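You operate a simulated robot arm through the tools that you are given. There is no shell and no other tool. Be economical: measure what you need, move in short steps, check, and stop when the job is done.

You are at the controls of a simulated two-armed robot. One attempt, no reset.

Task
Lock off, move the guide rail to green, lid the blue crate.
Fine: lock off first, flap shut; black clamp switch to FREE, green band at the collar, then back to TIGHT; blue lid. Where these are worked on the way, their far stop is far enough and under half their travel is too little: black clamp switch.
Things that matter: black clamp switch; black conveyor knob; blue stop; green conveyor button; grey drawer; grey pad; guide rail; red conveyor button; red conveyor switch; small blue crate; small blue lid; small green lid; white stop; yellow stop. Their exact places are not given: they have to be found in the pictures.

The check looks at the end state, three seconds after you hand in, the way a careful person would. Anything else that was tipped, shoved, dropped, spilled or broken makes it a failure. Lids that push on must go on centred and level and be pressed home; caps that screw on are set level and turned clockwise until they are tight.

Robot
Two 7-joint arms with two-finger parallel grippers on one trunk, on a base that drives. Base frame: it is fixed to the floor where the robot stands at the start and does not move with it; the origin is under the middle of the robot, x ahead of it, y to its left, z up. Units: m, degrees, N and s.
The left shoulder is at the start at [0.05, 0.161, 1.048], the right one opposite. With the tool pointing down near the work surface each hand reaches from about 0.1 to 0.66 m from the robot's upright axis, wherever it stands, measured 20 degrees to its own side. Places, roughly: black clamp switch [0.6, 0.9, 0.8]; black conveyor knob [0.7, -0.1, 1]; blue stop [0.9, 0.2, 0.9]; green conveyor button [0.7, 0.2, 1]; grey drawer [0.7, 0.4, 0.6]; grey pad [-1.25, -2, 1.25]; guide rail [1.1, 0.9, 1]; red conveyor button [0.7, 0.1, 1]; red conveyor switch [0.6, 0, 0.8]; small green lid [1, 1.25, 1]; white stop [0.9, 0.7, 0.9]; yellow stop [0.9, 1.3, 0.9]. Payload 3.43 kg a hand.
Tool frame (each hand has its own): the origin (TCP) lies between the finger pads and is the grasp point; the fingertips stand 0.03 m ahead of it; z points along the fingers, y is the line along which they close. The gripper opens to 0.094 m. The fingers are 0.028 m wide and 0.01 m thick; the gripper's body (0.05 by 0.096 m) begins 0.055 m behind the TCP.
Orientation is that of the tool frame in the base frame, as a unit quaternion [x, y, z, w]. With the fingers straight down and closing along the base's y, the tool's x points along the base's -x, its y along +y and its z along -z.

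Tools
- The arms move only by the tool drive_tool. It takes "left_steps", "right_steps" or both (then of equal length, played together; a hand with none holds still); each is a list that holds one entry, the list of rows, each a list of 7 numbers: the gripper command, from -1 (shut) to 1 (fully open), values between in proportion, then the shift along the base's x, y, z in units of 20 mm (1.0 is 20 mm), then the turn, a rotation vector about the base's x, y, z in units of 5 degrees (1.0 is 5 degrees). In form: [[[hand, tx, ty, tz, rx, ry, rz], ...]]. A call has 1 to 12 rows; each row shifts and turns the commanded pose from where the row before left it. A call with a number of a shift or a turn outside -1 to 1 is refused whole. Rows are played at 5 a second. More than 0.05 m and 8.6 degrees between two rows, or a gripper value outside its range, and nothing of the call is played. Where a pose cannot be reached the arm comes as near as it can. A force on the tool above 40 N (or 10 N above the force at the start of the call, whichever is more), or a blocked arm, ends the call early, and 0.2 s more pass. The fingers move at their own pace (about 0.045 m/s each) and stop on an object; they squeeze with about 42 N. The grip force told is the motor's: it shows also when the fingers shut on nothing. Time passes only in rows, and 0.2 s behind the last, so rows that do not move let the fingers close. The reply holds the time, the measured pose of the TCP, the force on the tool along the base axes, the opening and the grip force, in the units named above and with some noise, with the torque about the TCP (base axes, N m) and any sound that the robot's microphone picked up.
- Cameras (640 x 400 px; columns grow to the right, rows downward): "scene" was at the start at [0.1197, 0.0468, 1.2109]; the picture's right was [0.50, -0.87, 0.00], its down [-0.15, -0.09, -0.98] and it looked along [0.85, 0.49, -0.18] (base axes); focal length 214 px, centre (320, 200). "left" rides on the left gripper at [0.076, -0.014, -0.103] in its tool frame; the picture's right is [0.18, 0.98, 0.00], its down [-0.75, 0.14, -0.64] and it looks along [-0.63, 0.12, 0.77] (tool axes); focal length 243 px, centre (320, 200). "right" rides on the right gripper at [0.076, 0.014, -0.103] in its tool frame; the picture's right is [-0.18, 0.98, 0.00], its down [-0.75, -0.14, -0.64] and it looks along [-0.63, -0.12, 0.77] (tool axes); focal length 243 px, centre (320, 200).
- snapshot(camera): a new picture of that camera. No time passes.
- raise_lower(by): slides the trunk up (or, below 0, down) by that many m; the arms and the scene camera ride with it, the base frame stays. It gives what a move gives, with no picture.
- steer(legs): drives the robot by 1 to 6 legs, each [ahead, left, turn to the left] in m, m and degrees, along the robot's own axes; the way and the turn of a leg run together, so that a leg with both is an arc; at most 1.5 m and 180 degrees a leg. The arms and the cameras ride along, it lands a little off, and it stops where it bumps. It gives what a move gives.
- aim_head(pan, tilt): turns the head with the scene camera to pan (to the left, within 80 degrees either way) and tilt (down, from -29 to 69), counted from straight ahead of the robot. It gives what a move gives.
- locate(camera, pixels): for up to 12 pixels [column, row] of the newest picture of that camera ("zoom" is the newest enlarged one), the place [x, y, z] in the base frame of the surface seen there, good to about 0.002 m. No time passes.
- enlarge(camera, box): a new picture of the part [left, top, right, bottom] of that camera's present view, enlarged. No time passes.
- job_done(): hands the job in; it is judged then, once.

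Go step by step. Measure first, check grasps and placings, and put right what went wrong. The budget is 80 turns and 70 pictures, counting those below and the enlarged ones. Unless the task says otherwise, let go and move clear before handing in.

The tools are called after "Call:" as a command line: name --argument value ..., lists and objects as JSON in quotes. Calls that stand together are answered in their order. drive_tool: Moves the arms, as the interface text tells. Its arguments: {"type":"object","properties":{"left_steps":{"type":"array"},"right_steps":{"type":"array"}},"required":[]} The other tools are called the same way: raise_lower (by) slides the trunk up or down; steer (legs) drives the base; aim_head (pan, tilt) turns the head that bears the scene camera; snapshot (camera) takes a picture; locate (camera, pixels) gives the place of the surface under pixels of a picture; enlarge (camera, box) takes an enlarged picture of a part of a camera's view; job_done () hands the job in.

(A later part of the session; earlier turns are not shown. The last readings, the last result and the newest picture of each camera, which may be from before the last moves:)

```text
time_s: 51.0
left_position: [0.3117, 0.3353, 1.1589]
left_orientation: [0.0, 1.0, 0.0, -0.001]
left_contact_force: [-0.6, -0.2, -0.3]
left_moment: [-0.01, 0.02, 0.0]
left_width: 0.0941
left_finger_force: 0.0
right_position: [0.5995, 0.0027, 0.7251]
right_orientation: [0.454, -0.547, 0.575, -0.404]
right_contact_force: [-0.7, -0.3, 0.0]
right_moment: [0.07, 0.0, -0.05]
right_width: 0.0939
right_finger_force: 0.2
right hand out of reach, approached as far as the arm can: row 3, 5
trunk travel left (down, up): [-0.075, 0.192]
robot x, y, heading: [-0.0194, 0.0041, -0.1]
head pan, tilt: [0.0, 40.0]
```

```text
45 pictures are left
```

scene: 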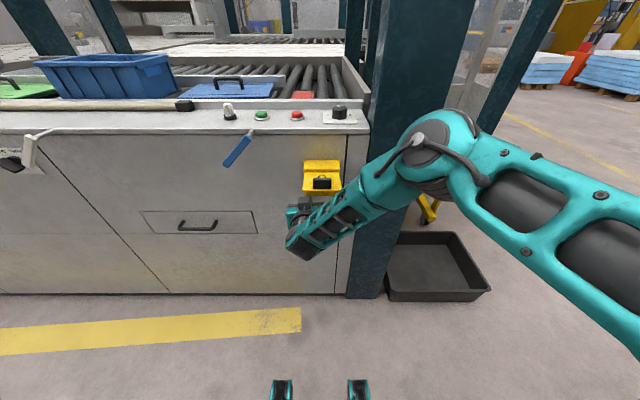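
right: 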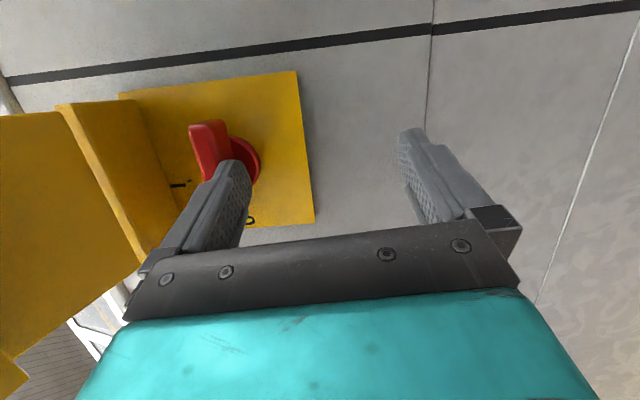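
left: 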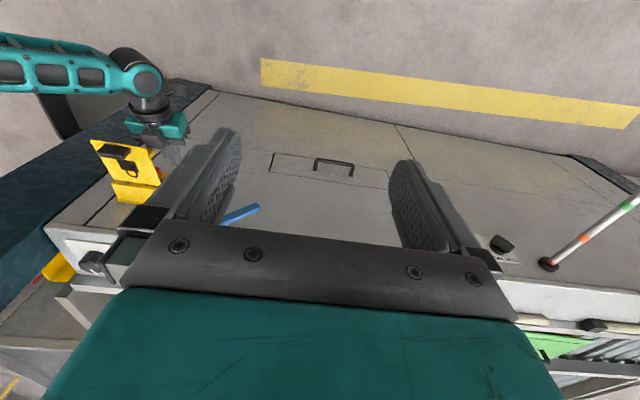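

The blade has turned most of the way. Continue with the upward push under its tail to the stop.

Call:
drive_tool --right_steps '[[[1, 0, -0.4, 0.2, 0, 0, 0], [1, 0, -0.2, 0.3, 0, 0, 0], [1, 0, 0, 0.3, 0, 0, 0], [1, 0, 0, 0, 0, 0, 0]]]'

Call:
snapshot --camera "right"

Call:
enlarge --camera "right" --box '[110, 60, 330, 250]'

```text
time_s: 52.0
left_position: [0.3136, 0.3378, 1.1568]
left_orientation: [0.0, 1.0, -0.001, -0.003]
left_contact_force: [0.2, 0.2, -0.5]
left_moment: [0.01, 0.02, 0.04]
left_width: 0.0939
left_finger_force: 0.0
right_position: [0.5977, -0.0057, 0.7319]
right_orientation: [0.462, -0.545, 0.57, -0.406]
right_contact_force: [-3.6, 18.8, -25.2]
right_moment: [-0.66, 0.21, 0.32]
right_width: 0.081
right_finger_force: 0.0
trunk travel left (down, up): [-0.075, 0.192]
robot x, y, heading: [-0.0245, 0.0002, 0.1]
head pan, tilt: [0.0, 40.0]
```

```text
44 pictures are left
```

right: 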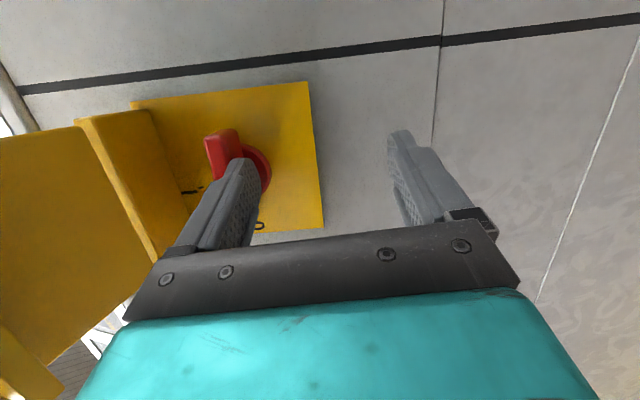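

```text
2.11 times, centred on (220, 155) of right
```

zoom: 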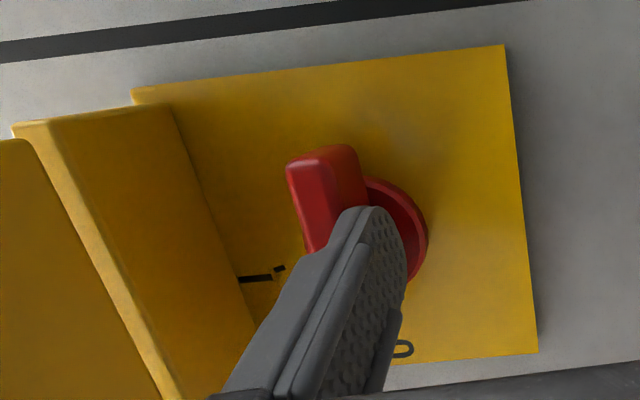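

Strong resistance now (−25 N), so it is likely at the stop. Retreat down and back, then check the pointer.

Call:
drive_tool --right_steps '[[[1, 0, 0.2, -0.5, 0, 0, 0], [1, -0.5, 0.2, -0.5, 0, 0, 0], [1, -1, 0, 0, 0, 0, 0], [1, -1, 0, 0, 0, 0, 0], [1, -1, 0, 0, 0, 0, 0], [1, -1, 0, 0, 0, 0, 0], [1, -1, 0, 0, 0, 0, 0], [1, -1, 0, 0, 0, 0, 0]]]'

Call:
enlarge --camera "right" --box '[120, 0, 440, 200]'

```text
time_s: 53.8
left_position: [0.3123, 0.3355, 1.1597]
left_orientation: [0.001, 1.0, 0.0, -0.001]
left_contact_force: [0.4, -0.1, 0.4]
left_moment: [0.0, 0.02, 0.01]
left_width: 0.0939
left_finger_force: 0.0
right_position: [0.4679, -0.0011, 0.7248]
right_orientation: [0.455, -0.544, 0.575, -0.407]
right_contact_force: [0.7, 0.4, 0.4]
right_moment: [0.0, 0.02, 0.02]
right_width: 0.094
right_finger_force: 0.0
right hand out of reach, approached as far as the arm can: row 2
trunk travel left (down, up): [-0.075, 0.192]
robot x, y, heading: [-0.0225, 0.0063, -0.0]
head pan, tilt: [0.0, 40.0]
```

```text
2.00 times, centred on (280, 100) of right
```

zoom: 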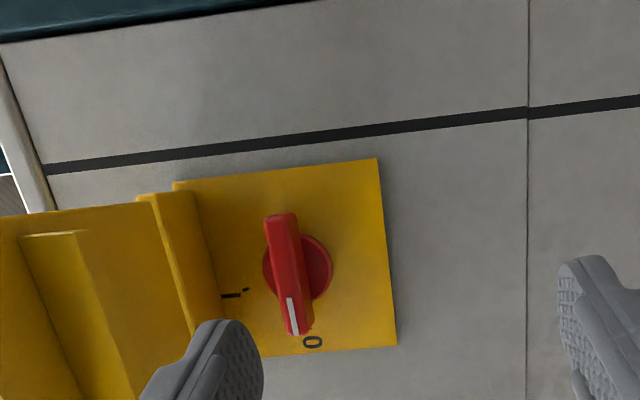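

The pointer is now on 0. Next shut the flap: I'll un-roll the hand, raise it, pitch it ~45° down, and push the flap down with the two fingertips either side of its black knob.

Call:
drive_tool --right_steps '[[[1, -1, 0, 0, 1, 0, 0], [1, -1, 0, 0, 1, 0, 0], [1, -1, 0, 0, 1, 0, 0], [1, 0, 0, 0, 1, 0, 0], [1, 0, 0, 0, 1, 0, 0], [1, 0, 0, 0, 1, 0, 0], [1, 0, 0, 0, 1, 0, 0], [1, 0, 0, 0, 1, 0, 0], [1, 0, 0, 0, 1, 0, 0], [1, 0, 0, 0.5, 1, 0, 0], [1, 0, 0, 0.5, 1, 0, 0], [1, 0, 0, 0.5, 1, 0, 0]]]'

Call:
drive_tool --right_steps '[[[1, 0, 0, 1, 1, 0, 0], [1, 0, 0, 1, 1, 0, 0], [1, 0, 0, 1, 1, 0, 0], [1, 0, 0, 1, 1, 0, 0], [1, 0, 0, 1, 1, 0, 0], [1, 0, 0, 1, 1, 0, 0], [0, 0, 0, 1, 0, 1, 0], [0, 0, 0, 1, 0, 1, 0], [0, 0, 0, 1, 0, 1, 0], [0, 0, 0, 1, 0, 1, 0], [0, 0, 0, 1, 0, 1, 0], [0, 0, 0, 0, 0, 1, 0]]]'

Call:
snapshot --camera "right"

```text
time_s: 56.4
left_position: [0.3107, 0.336, 1.1586]
left_orientation: [0.002, 1.0, 0.0, -0.001]
left_contact_force: [0.5, -0.2, 0.1]
left_moment: [-0.02, 0.04, 0.0]
left_width: 0.0941
left_finger_force: 0.1
right_position: [0.4083, -0.0002, 0.7516]
right_orientation: [-0.19, 0.76, -0.225, 0.58]
right_contact_force: [0.2, 0.3, 0.3]
right_moment: [-0.02, -0.05, 0.03]
right_width: 0.094
right_finger_force: 0.0
trunk travel left (down, up): [-0.075, 0.192]
robot x, y, heading: [-0.0209, 0.003, -0.1]
head pan, tilt: [0.0, 40.0]
```

```text
time_s: 59.0
left_position: [0.3119, 0.3343, 1.158]
left_orientation: [0.001, 1.0, 0.0, -0.001]
left_contact_force: [-0.7, -0.7, -0.1]
left_moment: [0.0, 0.0, 0.01]
left_width: 0.094
left_finger_force: 0.0
right_position: [0.4087, -0.001, 0.9728]
right_orientation: [-0.038, 0.923, -0.012, 0.383]
right_contact_force: [-0.2, 0.0, 0.1]
right_moment: [0.01, -0.04, 0.0]
right_width: 0.0472
right_finger_force: 0.1
trunk travel left (down, up): [-0.075, 0.192]
robot x, y, heading: [-0.019, 0.0017, -0.2]
head pan, tilt: [0.0, 40.0]
```

```text
41 pictures are left
```

right: 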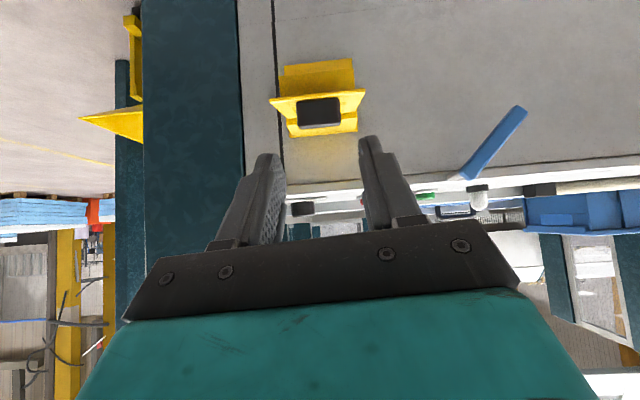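

Call:
locate --camera "right" --pixels '[[300, 103], [340, 102], [302, 125], [340, 123], [320, 112], [280, 103], [360, 98], [295, 128], [350, 122]]'

```text
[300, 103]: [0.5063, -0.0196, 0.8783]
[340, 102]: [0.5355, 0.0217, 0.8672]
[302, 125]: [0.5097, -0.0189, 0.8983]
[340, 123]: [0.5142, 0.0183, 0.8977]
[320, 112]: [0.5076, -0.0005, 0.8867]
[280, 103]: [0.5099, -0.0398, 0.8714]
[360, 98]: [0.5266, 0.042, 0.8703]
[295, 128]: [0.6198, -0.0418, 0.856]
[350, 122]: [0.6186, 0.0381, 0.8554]
```

Knob spans y ±0.02 at x 0.505–0.53. I'll open to ~0.056 to straddle it, hover and press the flap down.

Call:
drive_tool --right_steps '[[[0.2, 0.86, 0.02, -0.4, 0, 0, 0], [0.2, 0.86, 0.02, -0.4, 0, 0, 0], [0.2, 0.86, 0.01, -0.5, 0, 0, 0], [0.2, 0.86, 0, -0.6, 0, 0, 0], [0.2, 0.86, 0, -0.65, 0, 0, 0], [0.2, 0.86, 0, -0.7, 0, 0, 0], [0.2, 0, 0, -0.9, 0, 0, 0], [0.2, 0, 0, -0.9, 0, 0, 0], [0.2, 0.22, 0, -0.83, 0, 0, 0], [0.2, 0.23, 0, -0.83, 0, 0, 0]]]'

Call:
snapshot --camera "right"

```text
time_s: 61.2
left_position: [0.3114, 0.3352, 1.1599]
left_orientation: [0.002, 1.0, 0.001, 0.0]
left_contact_force: [-0.6, 0.1, 0.9]
left_moment: [0.0, -0.01, 0.03]
left_width: 0.094
left_finger_force: 0.1
right_position: [0.5207, 0.0007, 0.8383]
right_orientation: [-0.039, 0.922, -0.013, 0.384]
right_contact_force: [0.7, 0.1, 0.3]
right_moment: [0.0, 0.01, -0.01]
right_width: 0.0564
right_finger_force: 0.1
trunk travel left (down, up): [-0.075, 0.192]
robot x, y, heading: [-0.0193, 0.0061, -0.1]
head pan, tilt: [0.0, 40.0]
```

```text
40 pictures are left
```

right: 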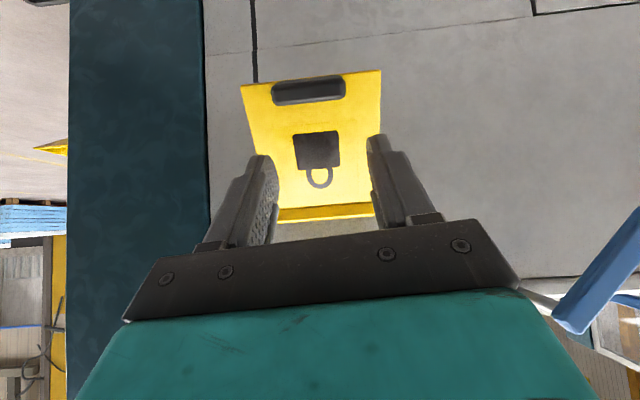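

The flap follows. Continue round the arc and press it home.

Call:
drive_tool --right_steps '[[[0.2, 0.55, 0, -0.7, 0, 0, 0], [0.2, 0.65, 0, -0.6, 0, 0, 0], [0.2, 0.75, 0, -0.3, 0, 0, 0], [0.2, 0.8, 0, -0.15, 0, 0, 0], [0.2, 0.4, 0, 0, 0, 0, 0], [0.2, 0.3, 0, 0, 0, 0, 0], [0.2, 0.2, 0, 0, 0, 0, 0]]]'

Call:
snapshot --camera "right"

```text
time_s: 62.4
left_position: [0.3084, 0.3357, 1.1607]
left_orientation: [0.001, 1.0, 0.001, 0.0]
left_contact_force: [-0.1, -0.2, 0.1]
left_moment: [-0.01, -0.04, -0.02]
left_width: 0.094
left_finger_force: 0.1
right_position: [0.5731, 0.0041, 0.8014]
right_orientation: [-0.04, 0.925, -0.011, 0.378]
right_contact_force: [-18.3, -2.5, 8.3]
right_moment: [-0.29, -0.12, -0.68]
right_width: 0.0576
right_finger_force: 1.2
trunk travel left (down, up): [-0.075, 0.192]
robot x, y, heading: [-0.0211, 0.0044, -0.3]
head pan, tilt: [0.0, 40.0]
stopped in row 5 (right hand): the force on the tool passed its limit at 51 N (the readings are from after the stop); the commanded pose is now the measured one
```

```text
39 pictures are left
```

right: 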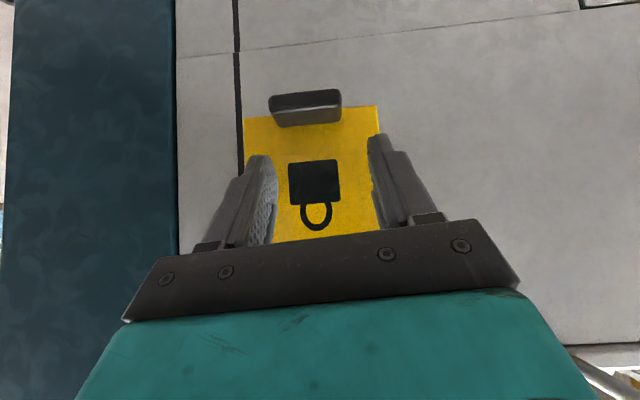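

51 N of resistance: it seems shut. Back away and verify it stays.

Call:
drive_tool --right_steps '[[[0.2, -1, 0, 0.3, 0, 0, 0], [0.2, -1, 0, 0.5, 0, 0, 0], [0.2, -1, 0, 0.5, 0, 0, 0], [0.2, -1, 0, 0.5, 0, 0, 0], [0.2, -1, 0, 0.5, 0, 0, 0], [0.2, -1, 0, 0.5, 0, 0, 0], [0.2, -1, 0, 0.5, 0, 0, 0], [0.2, -1, 0, 0.5, 0, 0, 0]]]'

Call:
enlarge --camera "right" --box '[200, 20, 440, 160]'

Call:
locate --camera "zoom" --pixels '[[230, 110], [420, 110], [235, 230], [420, 230], [320, 230], [320, 280]]'

```text
time_s: 64.2
left_position: [0.3106, 0.3354, 1.1587]
left_orientation: [0.001, 1.0, 0.0, -0.001]
left_contact_force: [-0.1, 0.2, 0.3]
left_moment: [0.03, -0.04, -0.02]
left_width: 0.094
left_finger_force: 0.2
right_position: [0.4151, 0.001, 0.8761]
right_orientation: [-0.037, 0.925, -0.014, 0.377]
right_contact_force: [0.2, -0.8, -0.4]
right_moment: [-0.03, 0.01, 0.02]
right_width: 0.0562
right_finger_force: 0.1
trunk travel left (down, up): [-0.075, 0.192]
robot x, y, heading: [-0.0212, 0.0034, -0.1]
head pan, tilt: [0.0, 40.0]
```

```text
2.67 times, centred on (320, 90) of right
```

zoom: 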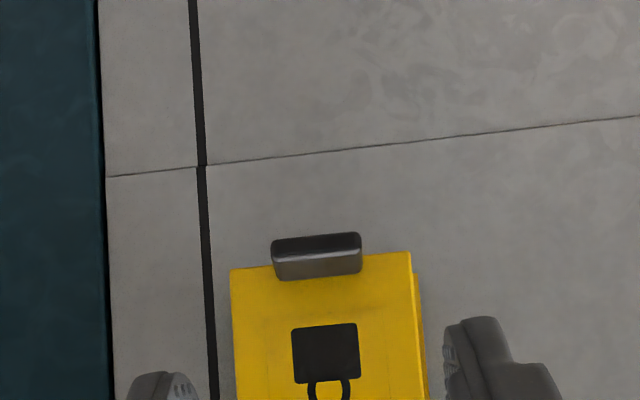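

```text
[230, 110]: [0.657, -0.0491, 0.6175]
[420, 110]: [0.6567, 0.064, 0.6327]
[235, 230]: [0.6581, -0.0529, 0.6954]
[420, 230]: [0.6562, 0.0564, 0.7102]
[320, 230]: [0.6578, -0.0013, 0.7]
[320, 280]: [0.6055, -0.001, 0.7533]
```

The flap hangs vertical (bottom at x 0.6055, z 0.753): shut. Next I'll drive left to the clamp and rail handle and look.

Call:
steer --legs '[[-0.12, 0, 0], [0, 0.75, 0]]'

Call:
aim_head --pan 10 --tilt 25

Call:
snapshot --camera "scene"

Call:
snapshot --camera "right"

```text
time_s: 72.1
left_position: [0.1957, 1.0889, 1.1598]
left_orientation: [0.003, 1.0, 0.0, -0.001]
left_contact_force: [0.9, 0.3, 0.8]
left_moment: [0.01, 0.02, -0.01]
left_width: 0.0944
left_finger_force: 0.0
right_position: [0.2989, 0.7554, 0.8759]
right_orientation: [-0.037, 0.925, -0.013, 0.377]
right_contact_force: [0.0, -0.7, 0.2]
right_moment: [0.0, -0.01, -0.03]
right_width: 0.0563
right_finger_force: 0.0
trunk travel left (down, up): [-0.075, 0.192]
robot x, y, heading: [-0.1374, 0.755, -0.3]
head pan, tilt: [0.0, 40.0]
```

```text
time_s: 72.8
left_position: [0.1957, 1.0886, 1.1596]
left_orientation: [0.003, 1.0, -0.001, -0.001]
left_contact_force: [-0.1, -0.3, -0.7]
left_moment: [0.02, 0.01, -0.03]
left_width: 0.094
left_finger_force: 0.0
right_position: [0.2966, 0.7561, 0.8765]
right_orientation: [-0.036, 0.925, -0.014, 0.378]
right_contact_force: [-0.4, 0.5, -0.4]
right_moment: [0.0, 0.03, 0.01]
right_width: 0.0566
right_finger_force: 0.0
trunk travel left (down, up): [-0.075, 0.192]
robot x, y, heading: [-0.1382, 0.7613, -0.5]
head pan, tilt: [10.0, 25.0]
```

```text
37 pictures are left
```

scene: 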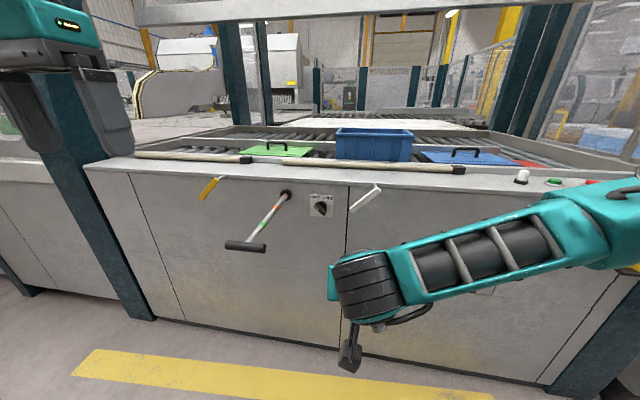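

```text
36 pictures are left
```

right: 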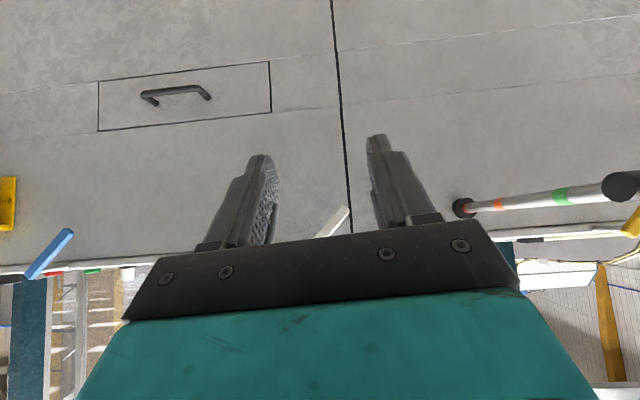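

I'll enlarge the clamp/handle area and the conveyor.

Call:
enlarge --camera "scene" --box '[190, 170, 390, 260]'

Call:
locate --camera "zoom" --pixels '[[415, 130], [420, 100], [430, 125], [405, 120], [125, 242], [235, 242], [180, 240], [220, 205], [255, 147], [308, 82], [545, 95], [60, 60]]'

Call:
enlarge --camera "scene" --box '[130, 110, 560, 200]'

```text
3.20 times, centred on (290, 215) of scene
```

zoom: 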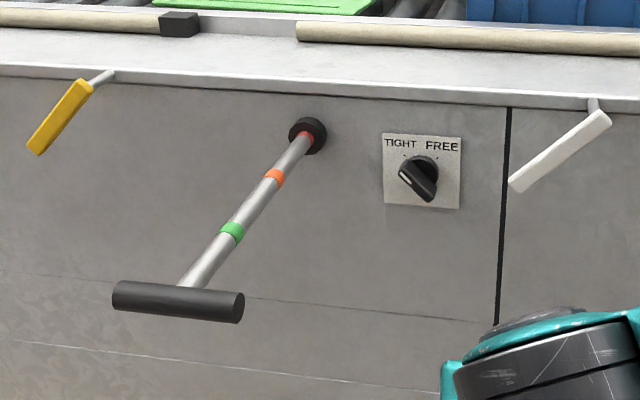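

```text
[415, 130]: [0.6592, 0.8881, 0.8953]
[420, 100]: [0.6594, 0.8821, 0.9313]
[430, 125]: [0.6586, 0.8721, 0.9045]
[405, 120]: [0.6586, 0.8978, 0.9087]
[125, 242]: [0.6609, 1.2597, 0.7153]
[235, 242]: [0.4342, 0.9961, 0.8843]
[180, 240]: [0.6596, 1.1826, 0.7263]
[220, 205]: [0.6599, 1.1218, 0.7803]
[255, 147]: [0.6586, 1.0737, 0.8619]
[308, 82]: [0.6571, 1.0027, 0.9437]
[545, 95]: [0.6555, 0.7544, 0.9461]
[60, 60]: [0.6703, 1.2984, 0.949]
```

```text
1.49 times, centred on (345, 155) of scene
```

zoom: 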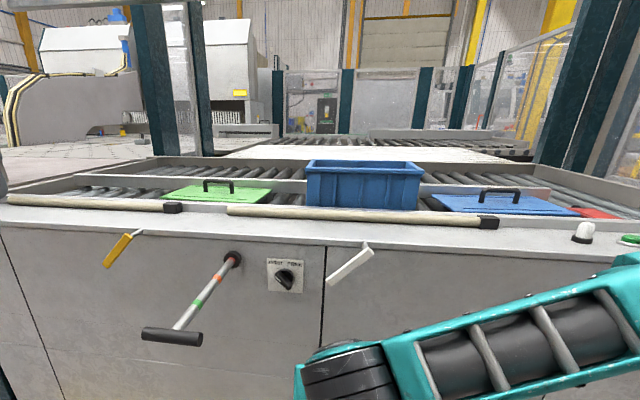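

Call:
enlarge --camera "scene" --box '[215, 185, 345, 255]'

Call:
locate --camera "scene" --pixels '[[317, 204], [321, 208], [325, 213], [314, 206], [308, 198], [334, 212], [228, 243], [265, 247], [246, 246], [262, 223], [277, 204], [287, 193]]'

```text
4.92 times, centred on (280, 220) of scene
```

zoom: 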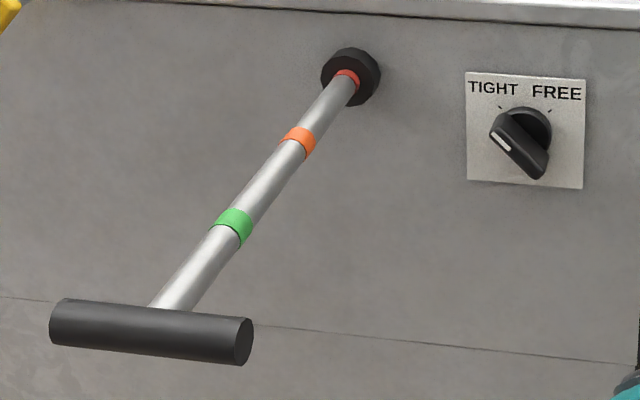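

```text
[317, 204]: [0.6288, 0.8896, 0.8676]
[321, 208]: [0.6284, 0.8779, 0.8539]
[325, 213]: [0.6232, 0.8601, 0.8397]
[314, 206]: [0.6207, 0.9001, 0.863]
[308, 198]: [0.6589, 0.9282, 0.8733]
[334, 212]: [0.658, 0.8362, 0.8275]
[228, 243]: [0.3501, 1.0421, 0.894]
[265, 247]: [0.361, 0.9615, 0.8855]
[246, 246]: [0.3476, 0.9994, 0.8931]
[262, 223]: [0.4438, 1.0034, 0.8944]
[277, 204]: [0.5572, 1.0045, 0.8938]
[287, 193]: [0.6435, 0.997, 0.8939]
```

Rod axis is y ≈ 1.0, z ≈ 0.884; the T-handle is at x 0.35 and the green band about 0.19 m short of the collar. The clamp blade is centred near (0.62, 0.879, 0.853), pointer up-left on TIGHT, FREE up-right. I'll drive closer and straddle the blade's tail with the right fingers.

Call:
steer --legs '[[0, 0.09, 0.3], [0.11, 0, 0]]'

Call:
drive_tool --right_steps '[[[0, 0, 0, -0.3, 0, -1, 0], [0, 0, 0, -0.3, 0, -1, 0], [0, 0, 0, -0.3, 0, -1, 0], [0, 0, 0, -0.3, 0, -1, 0]]]'

Call:
snapshot --camera "right"

```text
time_s: 75.1
left_position: [0.3056, 1.181, 1.1585]
left_orientation: [0.001, 1.0, 0.0, -0.002]
left_contact_force: [0.8, 0.0, -0.6]
left_moment: [0.02, 0.02, -0.02]
left_width: 0.0939
left_finger_force: 0.0
right_position: [0.4088, 0.8471, 0.8756]
right_orientation: [-0.039, 0.925, -0.012, 0.377]
right_contact_force: [1.0, -0.6, -0.2]
right_moment: [-0.01, 0.02, 0.04]
right_width: 0.0565
right_finger_force: 0.2
trunk travel left (down, up): [-0.075, 0.192]
robot x, y, heading: [-0.0262, 0.854, -0.1]
head pan, tilt: [10.0, 25.0]
```

```text
time_s: 76.1
left_position: [0.3045, 1.1798, 1.1584]
left_orientation: [0.0, 1.0, 0.0, -0.001]
left_contact_force: [0.8, -1.2, -0.1]
left_moment: [0.01, -0.06, -0.02]
left_width: 0.094
left_finger_force: 0.0
right_position: [0.4078, 0.8471, 0.8529]
right_orientation: [-0.035, 0.845, -0.019, 0.533]
right_contact_force: [1.1, -0.4, 1.0]
right_moment: [-0.02, -0.01, -0.02]
right_width: 0.047
right_finger_force: 0.1
trunk travel left (down, up): [-0.075, 0.192]
robot x, y, heading: [-0.0285, 0.8504, 0.0]
head pan, tilt: [10.0, 25.0]
```

```text
32 pictures are left
```

right: 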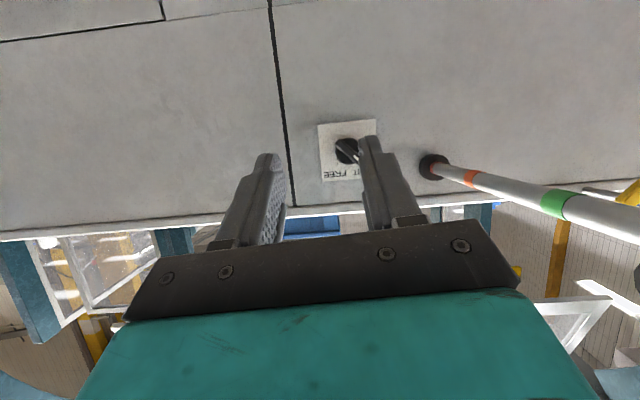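

Call:
enlarge --camera "right" --box '[305, 105, 395, 195]'

Call:
locate --camera "right" --pixels '[[341, 143], [346, 150], [358, 158], [320, 126], [374, 121], [323, 180]]'

```text
4.44 times, centred on (350, 150) of right
```

zoom: 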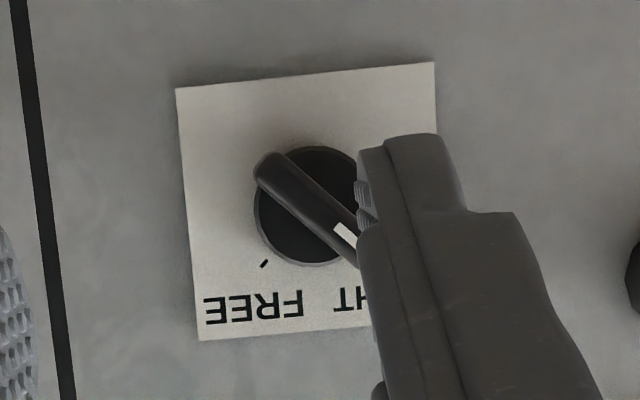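

```text
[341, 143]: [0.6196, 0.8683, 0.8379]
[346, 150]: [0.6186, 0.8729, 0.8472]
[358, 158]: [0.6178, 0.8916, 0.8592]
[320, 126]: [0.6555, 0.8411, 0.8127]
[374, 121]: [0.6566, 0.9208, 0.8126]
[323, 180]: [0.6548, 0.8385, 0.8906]
```

Tail end is near (0.862, 0.837), centre (0.878, 0.852). I'll yaw the hand 10° left (keeps the wrist off the T-handle), set a 36 mm gap and come up in front of the tail.

Call:
drive_tool --right_steps '[[[-0.23, 0.9, 0.1, -0.1, 0, 0, 1], [-0.23, 0.9, 0.1, -0.1, 0, 0, 1], [-0.23, 0.9, 0.1, -0.1, 0, 0, 0], [-0.23, 0.9, 0.1, -0.1, 0, 0, 0], [-0.23, 0.9, 0.1, -0.1, 0, 0, 0], [-0.23, 0.9, 0.1, -0.1, 0, 0, 0], [-0.23, 0.9, 0.1, -0.1, 0, 0, 0], [-0.23, 0.9, 0.1, -0.1, 0, 0, 0], [-0.23, 0.9, 0.1, 0, 0, 0, 0]]]'

Call:
enlarge --camera "right" --box '[220, 80, 420, 240]'

```text
time_s: 78.1
left_position: [0.3052, 1.1815, 1.1581]
left_orientation: [0.0, 1.0, 0.0, -0.001]
left_contact_force: [0.1, -0.1, -0.1]
left_moment: [0.03, 0.01, -0.03]
left_width: 0.094
left_finger_force: 0.0
right_position: [0.5705, 0.866, 0.8368]
right_orientation: [-0.109, 0.839, 0.028, 0.532]
right_contact_force: [0.1, 0.2, -1.3]
right_moment: [0.01, 0.03, -0.01]
right_width: 0.036
right_finger_force: 0.0
trunk travel left (down, up): [-0.075, 0.192]
robot x, y, heading: [-0.0272, 0.8471, -0.2]
head pan, tilt: [10.0, 25.0]
```

```text
2.50 times, centred on (320, 160) of right
```

zoom: 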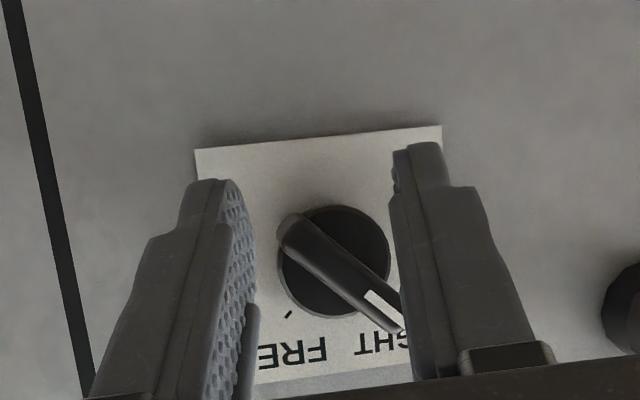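

The fingers straddle the tail. Insert 0.04 m and sweep left (+y) toward FREE.

Call:
drive_tool --right_steps '[[[-0.23, 1, 0.1, 0, 0, 0, 0], [-0.23, 0.95, 0.1, 0, 0, 0, 0], [-0.23, 0, 0.4, 0, 0, 0, 0], [-0.23, 0, 0.4, 0, 0, 0, 0], [-0.23, 0, 0.4, 0, 0, 0, 0], [-0.23, 0, 0.3, 0, 0, 0, 0], [-0.23, 0, 0.2, 0, 0, 0, 0]]]'

Call:
enlarge --camera "right" --box '[220, 80, 420, 240]'

```text
time_s: 79.7
left_position: [0.307, 1.1792, 1.159]
left_orientation: [0.003, 1.0, 0.0, -0.001]
left_contact_force: [0.0, -0.5, 0.4]
left_moment: [-0.04, -0.03, 0.0]
left_width: 0.0939
left_finger_force: 0.1
right_position: [0.6091, 0.8943, 0.8305]
right_orientation: [-0.102, 0.843, 0.021, 0.528]
right_contact_force: [-0.4, -9.3, -6.4]
right_moment: [0.16, 0.0, -0.13]
right_width: 0.0408
right_finger_force: 3.9
trunk travel left (down, up): [-0.075, 0.192]
robot x, y, heading: [-0.0209, 0.85, -0.2]
head pan, tilt: [10.0, 25.0]
stopped in row 7 (right hand): the force on the tool passed its limit at 41 N (the readings are from after the stop); the commanded pose is now the measured one
```

```text
2.50 times, centred on (320, 160) of right
```

zoom: 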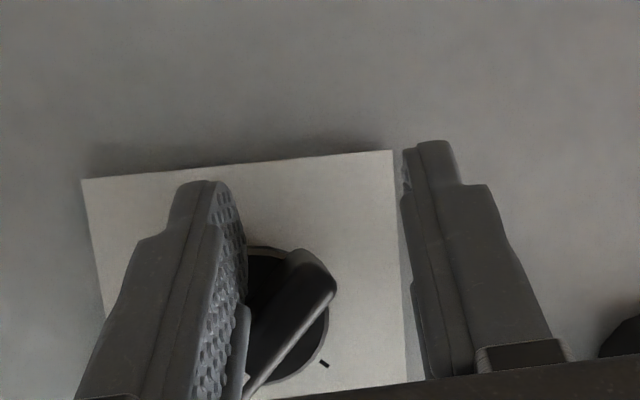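

FREE reached, against its stop (41 N). Now withdraw the right hand and bring the left hand, shut and pitched 45°, behind the T-handle.

Call:
drive_tool --right_steps '[[[-0.1, -1, 0, 0, 0, 0, 0], [-0.1, -1, 0, 0, 0, 0, 0], [-0.1, -0.8, -0.7, 0, 0, 0, 0], [-0.1, -0.8, -0.7, 0, 0, 0, 0], [-0.1, -0.8, -0.7, 0, 0, 0, 0], [-0.1, -0.8, -0.7, 0, 0, 0, 0], [-0.1, -0.8, -0.5, 0, 0, 0, 0], [-0.1, -0.8, -0.5, 0, 0, 0, 0], [-0.1, -0.8, -0.5, 0, 0, 0, 0], [-0.1, -0.8, -0.5, 0, 0, 0, 0], [-0.1, 0, -0.5, 0, 0, 0, 0], [-0.1, 0, -0.5, 0, 0, 0, 0]]]' --left_steps '[[[-1, 0, 0, 0, 0, 0, 0], [-1, -0.5, 0, 0, 0, 0, 0], [-1, -0.5, 0, 0, 0, 0, 0], [-1, 0, -0.9, -1, 0, -1, 0], [-1, 0, -1, -1, 0, -1, 0], [-1, 0, -1, -1, 0, -1, 0], [-1, 0, -1, -1, 0, -1, 0], [-1, 0, -1, -1, 0, -1, 0], [-1, 0, -1, -1, 0, -1, 0], [-1, 0, -1, -1, 0, -1, 0], [-1, 0, -1, -1, 0, -1, 0], [-1, 0, -1, -1, 0, -1, 0]]]'

Call:
snapshot --camera "left"

Call:
snapshot --camera "scene"

```text
time_s: 82.3
left_position: [0.3367, 0.9843, 1.0141]
left_orientation: [0.002, 0.925, 0.001, 0.381]
left_contact_force: [0.2, -0.4, 0.0]
left_moment: [-0.01, 0.01, -0.02]
left_width: 0.0
left_finger_force: 32.6
left hand out of reach, approached as far as the arm can: row 10, 11, 12
right_position: [0.4426, 0.7834, 0.8341]
right_orientation: [-0.103, 0.843, 0.02, 0.527]
right_contact_force: [-0.4, 0.4, 0.9]
right_moment: [-0.05, 0.0, -0.01]
right_width: 0.0421
right_finger_force: 0.0
right hand out of reach, approached as far as the arm can: row 12
trunk travel left (down, up): [-0.075, 0.192]
robot x, y, heading: [-0.0231, 0.8511, -0.4]
head pan, tilt: [10.0, 25.0]
```

```text
28 pictures are left
```

left: 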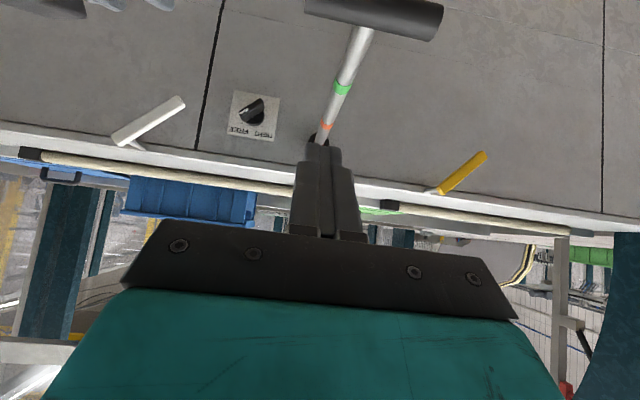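

```text
27 pictures are left
```

scene: 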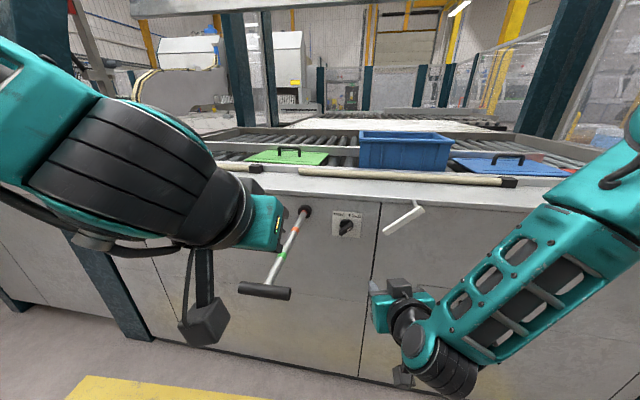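

FREE is confirmed. The left arm is too folded here; I'll back the base 0.18 m and then place the left fingers behind the handle.

Call:
steer --legs '[[-0.18, 0, 0]]'

Call:
drive_tool --left_steps '[[[-1, 0.9, 0.15, -0.9, 0, 0, 0], [-1, 0.9, 0.15, -0.9, 0, 0, 0], [-1, 0.9, 0.15, -0.9, 0, 0, 0], [-1, 0.9, 0.15, -0.9, 0, 0, 0], [-1, 0.9, 0.15, -0.9, 0, 0, 0], [-1, 0.9, 0.05, -0.9, 0, 0, 0]]]'

Call:
snapshot --camera "left"

```text
time_s: 83.8
left_position: [0.1552, 0.9864, 1.0157]
left_orientation: [0.001, 0.924, 0.001, 0.381]
left_contact_force: [0.2, -0.4, 0.9]
left_moment: [0.02, -0.01, -0.03]
left_width: 0.0
left_finger_force: 32.8
right_position: [0.2618, 0.786, 0.8339]
right_orientation: [-0.105, 0.843, 0.022, 0.528]
right_contact_force: [-0.2, -0.1, 0.1]
right_moment: [0.0, 0.0, -0.01]
right_width: 0.0421
right_finger_force: 0.2
trunk travel left (down, up): [-0.075, 0.192]
robot x, y, heading: [-0.2058, 0.8527, -0.0]
head pan, tilt: [10.0, 25.0]
```

```text
time_s: 85.2
left_position: [0.264, 1.0019, 0.9083]
left_orientation: [0.001, 0.925, 0.001, 0.381]
left_contact_force: [0.1, -0.2, 0.1]
left_moment: [0.01, -0.01, 0.01]
left_width: 0.0
left_finger_force: 33.0
right_position: [0.2618, 0.7856, 0.8347]
right_orientation: [-0.104, 0.843, 0.021, 0.528]
right_contact_force: [-1.1, -0.2, -0.4]
right_moment: [0.01, -0.02, 0.0]
right_width: 0.0423
right_finger_force: 0.0
trunk travel left (down, up): [-0.075, 0.192]
robot x, y, heading: [-0.2055, 0.8476, -0.2]
head pan, tilt: [10.0, 25.0]
```

```text
26 pictures are left
```

left: 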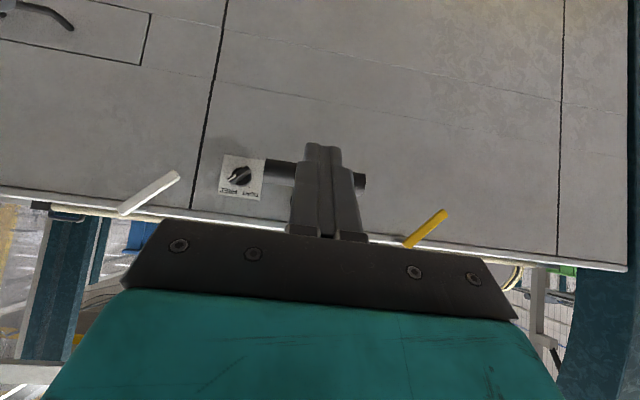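

Fingertips are just behind the handle. Lower 12 mm and push forward ~0.21 m, short of the goal, then measure.

Call:
drive_tool --left_steps '[[[-1, 0.6, -0.05, -0.6, 0, 0, 0], [-1, 1, 0, 0, 0, 0, 0], [-1, 1, 0, 0, 0, 0, 0], [-1, 1, 0, 0, 0, 0, 0], [-1, 1, 0, 0, 0, 0, 0], [-1, 1, 0, 0, 0, 0, 0], [-1, 1, 0, 0, 0, 0, 0], [-1, 1, 0, 0, 0, 0, 0], [-1, 1, 0, 0, 0, 0, 0], [-1, 1, 0, 0, 0, 0, 0], [-1, 1, 0, 0, 0, 0, 0]]]'

Call:
aim_head --pan 15 --tilt 20

Call:
snapshot --camera "scene"

```text
time_s: 87.6
left_position: [0.4349, 1.0448, 0.9161]
left_orientation: [0.001, 0.924, 0.002, 0.382]
left_contact_force: [0.7, -1.4, 0.7]
left_moment: [-0.03, -0.01, -0.05]
left_width: 0.0
left_finger_force: 32.7
left hand out of reach, approached as far as the arm can: row 7, 8, 9, 10, 11
right_position: [0.2622, 0.7856, 0.8344]
right_orientation: [-0.104, 0.843, 0.021, 0.528]
right_contact_force: [0.7, -0.2, 0.1]
right_moment: [0.02, -0.01, -0.03]
right_width: 0.0423
right_finger_force: 0.1
trunk travel left (down, up): [-0.075, 0.192]
robot x, y, heading: [-0.2066, 0.8488, -0.1]
head pan, tilt: [10.0, 25.0]
```

```text
time_s: 88.3
left_position: [0.4354, 1.0428, 0.916]
left_orientation: [0.0, 0.924, 0.002, 0.381]
left_contact_force: [-0.6, -0.4, -0.4]
left_moment: [-0.02, 0.0, 0.01]
left_width: 0.0
left_finger_force: 33.2
right_position: [0.2613, 0.785, 0.8339]
right_orientation: [-0.105, 0.842, 0.022, 0.528]
right_contact_force: [-0.3, 0.5, 0.0]
right_moment: [-0.01, -0.01, -0.02]
right_width: 0.0424
right_finger_force: 0.0
trunk travel left (down, up): [-0.075, 0.192]
robot x, y, heading: [-0.2052, 0.8503, -0.2]
head pan, tilt: [15.0, 20.0]
```

```text
25 pictures are left
```

scene: 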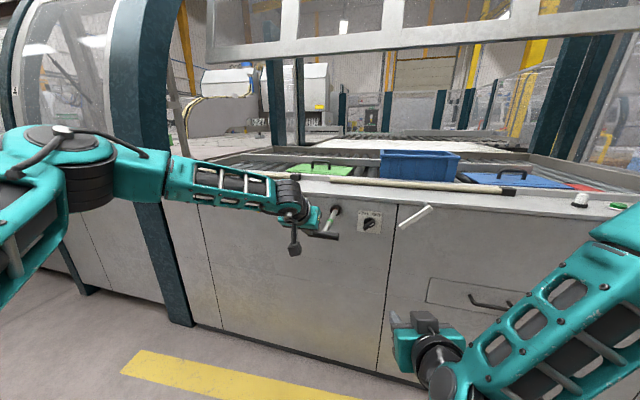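

The rod has gone in ~0.12 m and the arm is at its reach. I'll retract the hand, drive the base 0.1 m nearer, realign with the rod and measure the remaining distance.

Call:
drive_tool --left_steps '[[[-1, -1, -0.2, 0, 0, 0, 0], [-1, -1, -0.4, -0.2, 0, 0, 0], [-1, -1, -0.5, -0.3, 0, 0, 0], [-1, -1, -0.5, -0.3, 0, 0, 0], [-1, -1, -0.5, -0.2, 0, 0, 0], [-1, -0.5, 0, 0, 0, 0, 0]]]'

Call:
steer --legs '[[0.1, 0, 0]]'

Call:
enlarge --camera "scene" --box '[260, 180, 420, 280]'

```text
time_s: 89.7
left_position: [0.3237, 1.001, 0.8969]
left_orientation: [0.001, 0.924, 0.002, 0.381]
left_contact_force: [-0.1, 0.5, -0.8]
left_moment: [0.04, -0.01, 0.01]
left_width: 0.0
left_finger_force: 32.9
right_position: [0.2622, 0.7863, 0.8352]
right_orientation: [-0.104, 0.843, 0.021, 0.528]
right_contact_force: [-0.2, 0.4, 1.1]
right_moment: [-0.03, -0.02, 0.0]
right_width: 0.0421
right_finger_force: 0.1
trunk travel left (down, up): [-0.075, 0.192]
robot x, y, heading: [-0.2082, 0.8507, 0.2]
head pan, tilt: [15.0, 20.0]
```

```text
time_s: 90.8
left_position: [0.4251, 1.0007, 0.8956]
left_orientation: [0.001, 0.925, 0.001, 0.381]
left_contact_force: [-0.2, -0.6, -0.1]
left_moment: [-0.01, -0.05, 0.05]
left_width: 0.0001
left_finger_force: 33.3
right_position: [0.3622, 0.7857, 0.8333]
right_orientation: [-0.104, 0.842, 0.021, 0.528]
right_contact_force: [-0.2, 0.2, 0.2]
right_moment: [0.02, 0.03, 0.0]
right_width: 0.0426
right_finger_force: 0.1
trunk travel left (down, up): [-0.075, 0.192]
robot x, y, heading: [-0.107, 0.8468, -0.1]
head pan, tilt: [15.0, 20.0]
```

```text
4.00 times, centred on (340, 230) of scene
```

zoom: 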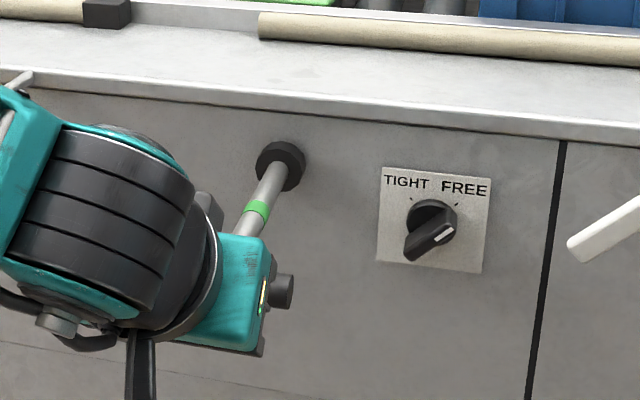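

The green band (257,208 in the zoom) is still short of the collar; measure it.

Call:
locate --camera "zoom" --pixels '[[264, 203], [252, 212], [258, 208], [280, 180], [272, 192], [268, 160], [293, 185], [282, 300]]'

```text
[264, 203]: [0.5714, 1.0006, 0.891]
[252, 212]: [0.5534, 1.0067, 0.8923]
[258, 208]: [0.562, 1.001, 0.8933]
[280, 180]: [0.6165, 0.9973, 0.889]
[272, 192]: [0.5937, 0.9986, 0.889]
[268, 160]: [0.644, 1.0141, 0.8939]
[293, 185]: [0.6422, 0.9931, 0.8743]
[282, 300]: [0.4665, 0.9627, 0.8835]
```

Green spans x ≈ 0.553–0.572; the collar face is around 0.63. Push about 0.062 m more, then look again.

Call:
drive_tool --left_steps '[[[-1, 0.9, 0, 0, 0, 0, 0], [-1, 0.9, 0, 0, 0, 0, 0], [-1, 0.9, 0, 0, 0, 0, 0], [-1, 0.9, 0, 0, 0, 0, 0]]]'

Call:
enlarge --camera "scene" --box '[290, 190, 370, 250]'

```text
time_s: 91.8
left_position: [0.4912, 1.0101, 0.9015]
left_orientation: [0.0, 0.924, 0.002, 0.383]
left_contact_force: [0.9, 1.1, -0.4]
left_moment: [0.02, 0.02, -0.01]
left_width: 0.0002
left_finger_force: 32.8
left hand out of reach, approached as far as the arm can: row 4
right_position: [0.3617, 0.7854, 0.8341]
right_orientation: [-0.104, 0.843, 0.021, 0.528]
right_contact_force: [0.2, 0.1, 0.8]
right_moment: [0.02, 0.02, -0.02]
right_width: 0.0423
right_finger_force: 0.1
trunk travel left (down, up): [-0.075, 0.192]
robot x, y, heading: [-0.1066, 0.8494, -0.3]
head pan, tilt: [15.0, 20.0]
```

```text
6.67 times, centred on (330, 220) of scene
```

zoom: 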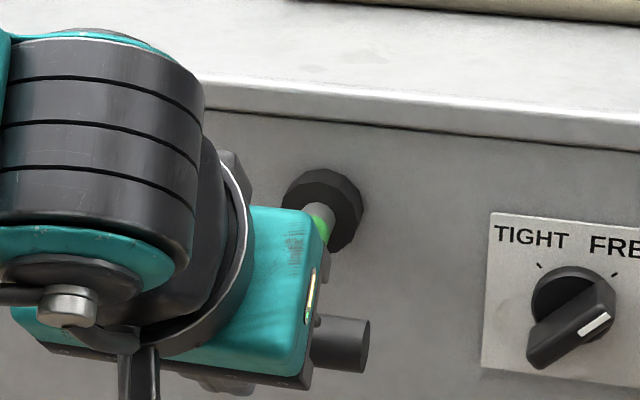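

Call:
locate --camera "zoom" --pixels '[[318, 232], [321, 224], [325, 215], [332, 210], [345, 240], [300, 195], [315, 190], [345, 225]]'

```text
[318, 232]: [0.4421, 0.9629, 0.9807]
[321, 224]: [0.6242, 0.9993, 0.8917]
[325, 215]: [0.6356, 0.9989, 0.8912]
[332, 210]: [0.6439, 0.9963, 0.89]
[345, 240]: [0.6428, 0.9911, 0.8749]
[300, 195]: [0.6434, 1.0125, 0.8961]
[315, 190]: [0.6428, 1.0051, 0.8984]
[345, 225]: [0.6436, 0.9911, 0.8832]
```

Collar face is x ≈ 0.643 and the green band's centre about 0.62, so ~22 mm more brings its centre to the face (as the red one was at the start). Retract, bring the base nearer, and push to TCP x ≈ 0.512.

Call:
drive_tool --left_steps '[[[-1, -1, -0.2, 0, 0, 0, 0], [-1, -1, -0.2, -0.1, 0, 0, 0], [-1, -1, -0.1, -0.15, 0, 0, 0], [-1, -1, 0, 0, 0, 0, 0]]]'

Call:
steer --legs '[[0.06, 0, 0]]'

```text
time_s: 92.8
left_position: [0.4093, 0.9996, 0.8965]
left_orientation: [0.0, 0.924, 0.002, 0.382]
left_contact_force: [-0.1, 0.6, 1.0]
left_moment: [0.0, 0.02, 0.02]
left_width: 0.0
left_finger_force: 32.8
right_position: [0.3619, 0.7851, 0.8343]
right_orientation: [-0.105, 0.842, 0.022, 0.528]
right_contact_force: [-0.3, 0.2, -0.8]
right_moment: [0.03, 0.02, 0.0]
right_width: 0.0426
right_finger_force: 0.1
trunk travel left (down, up): [-0.075, 0.192]
robot x, y, heading: [-0.109, 0.8491, -0.1]
head pan, tilt: [15.0, 20.0]
```

```text
time_s: 93.8
left_position: [0.4692, 0.9995, 0.8968]
left_orientation: [0.001, 0.925, 0.001, 0.381]
left_contact_force: [0.6, -0.1, 0.4]
left_moment: [-0.03, -0.01, 0.01]
left_width: 0.0001
left_finger_force: 33.7
right_position: [0.4208, 0.7866, 0.8355]
right_orientation: [-0.104, 0.843, 0.021, 0.528]
right_contact_force: [-0.5, -0.2, -0.5]
right_moment: [0.02, -0.02, 0.01]
right_width: 0.0423
right_finger_force: 0.1
trunk travel left (down, up): [-0.075, 0.192]
robot x, y, heading: [-0.0508, 0.8546, -0.2]
head pan, tilt: [15.0, 20.0]
```

Call:
drive_tool --left_steps '[[[-1, 0.7, 0, 0, 0, 0, 0], [-1, 0.7, 0, 0, 0, 0, 0], [-1, 0.7, 0, 0, 0, 0, 0]]]'

Call:
drive_tool --left_steps '[[[-1, -1, 0, 0, 0, 0, 0], [-1, -1, 0, 0, 0, 0, 0], [-1, -0.7, 0, 0.5, 0, 0, 0], [-1, -0.5, 0.5, 1, 0, 0, 0], [-1, -0.5, 1, 1, 0, 0, 0], [-1, -0.5, 1, 1, 0, 0, 0], [-1, 0, 1, 1, 0, 0, 0], [-1, 0, 1, 1, 0, 0, 0], [-1, 0, 1, 1, 0, 0, 0], [-1, 0, 1, 1, 0, 0, 0], [-1, 0, 1, 1, 0, 0, 0]]]'

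Call:
enlarge --camera "scene" --box '[280, 180, 400, 280]'

```text
time_s: 94.6
left_position: [0.5117, 1.0003, 0.8961]
left_orientation: [0.0, 0.924, 0.002, 0.382]
left_contact_force: [0.5, -0.8, -0.2]
left_moment: [0.04, -0.03, -0.02]
left_width: 0.0
left_finger_force: 33.0
right_position: [0.4222, 0.7854, 0.8325]
right_orientation: [-0.104, 0.843, 0.021, 0.527]
right_contact_force: [-0.1, 0.2, 0.0]
right_moment: [-0.02, 0.01, -0.03]
right_width: 0.0424
right_finger_force: 0.0
trunk travel left (down, up): [-0.075, 0.192]
robot x, y, heading: [-0.0508, 0.8506, -0.2]
head pan, tilt: [15.0, 20.0]
```

```text
time_s: 97.0
left_position: [0.4271, 1.1514, 1.0682]
left_orientation: [0.001, 0.925, 0.002, 0.381]
left_contact_force: [-0.3, 0.3, 0.4]
left_moment: [0.0, -0.01, 0.0]
left_width: 0.0
left_finger_force: 33.2
right_position: [0.4214, 0.7858, 0.8348]
right_orientation: [-0.104, 0.842, 0.021, 0.529]
right_contact_force: [0.0, 0.9, 0.5]
right_moment: [-0.01, 0.01, -0.01]
right_width: 0.0428
right_finger_force: 0.0
trunk travel left (down, up): [-0.075, 0.192]
robot x, y, heading: [-0.0476, 0.8481, -0.1]
head pan, tilt: [15.0, 20.0]
```

```text
4.00 times, centred on (340, 230) of scene
```

zoom: 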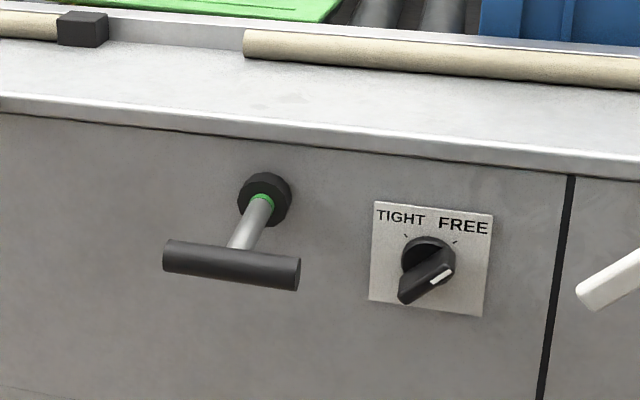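

The green band now sits at the collar just as the red one did. Quick numeric check.

Call:
locate --camera "zoom" --pixels '[[261, 198], [258, 204], [265, 193], [253, 210], [232, 255], [426, 275], [405, 295], [445, 258]]'

```text
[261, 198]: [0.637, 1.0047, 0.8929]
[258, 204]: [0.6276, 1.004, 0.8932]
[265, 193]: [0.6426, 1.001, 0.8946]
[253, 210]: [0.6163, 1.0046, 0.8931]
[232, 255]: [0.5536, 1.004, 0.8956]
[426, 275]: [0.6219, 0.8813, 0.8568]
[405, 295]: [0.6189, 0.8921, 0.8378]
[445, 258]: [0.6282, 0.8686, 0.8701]
```

Band spans ≈0.632–0.651 around the collar face 0.643: good. To return to TIGHT I'll push the pointer end from the right with shut fingers, staying clear of the T-handle. First check where the white stop lever ends.

Call:
locate --camera "zoom" --pixels '[[582, 290], [595, 310], [635, 262], [300, 270], [290, 255], [448, 280], [430, 300]]'

```text
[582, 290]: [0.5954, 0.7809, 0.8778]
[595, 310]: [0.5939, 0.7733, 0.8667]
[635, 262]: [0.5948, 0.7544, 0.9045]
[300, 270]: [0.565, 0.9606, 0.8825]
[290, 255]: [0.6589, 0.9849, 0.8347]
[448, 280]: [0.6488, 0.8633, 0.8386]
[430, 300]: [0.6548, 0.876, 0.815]
```

Lever ends at y 0.783, T-handle at 0.961; head-end push at y 0.84→0.875 fits between. Line up with the fingers shut and yaw removed.

Call:
drive_tool --right_steps '[[[-1, 0.8, 0.33, 0.29, 0, 0, -1], [-1, 0.8, 0.33, 0.29, 0, 0, -1], [-1, 0.8, 0.33, 0.29, 0, 0, 0], [-1, 0.8, 0.33, 0.29, 0, 0, 0], [-1, 0.8, 0.33, 0.29, 0, 0, 0], [-1, 0.8, 0.33, 0.29, 0, 0, 0], [-1, 0.8, 0.33, 0.29, 0, 0, 0], [-1, 0.8, 0.33, 0.29, 0, 0, 0]]]'

Call:
enlarge --camera "right" --box '[200, 60, 440, 240]'

```text
time_s: 98.8
left_position: [0.4267, 1.1483, 1.0681]
left_orientation: [0.0, 0.924, 0.002, 0.381]
left_contact_force: [0.2, 0.4, 0.1]
left_moment: [0.01, 0.02, 0.03]
left_width: 0.0001
left_finger_force: 32.9
right_position: [0.5499, 0.8389, 0.88]
right_orientation: [-0.031, 0.848, -0.024, 0.528]
right_contact_force: [-0.2, 0.9, 0.5]
right_moment: [0.02, -0.02, 0.01]
right_width: 0.0
right_finger_force: 33.6
trunk travel left (down, up): [-0.075, 0.192]
robot x, y, heading: [-0.0468, 0.8475, -0.2]
head pan, tilt: [15.0, 20.0]
```

```text
2.22 times, centred on (320, 150) of right
```

zoom: 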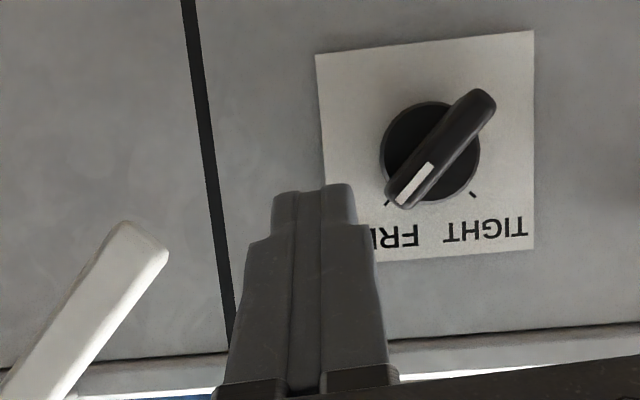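

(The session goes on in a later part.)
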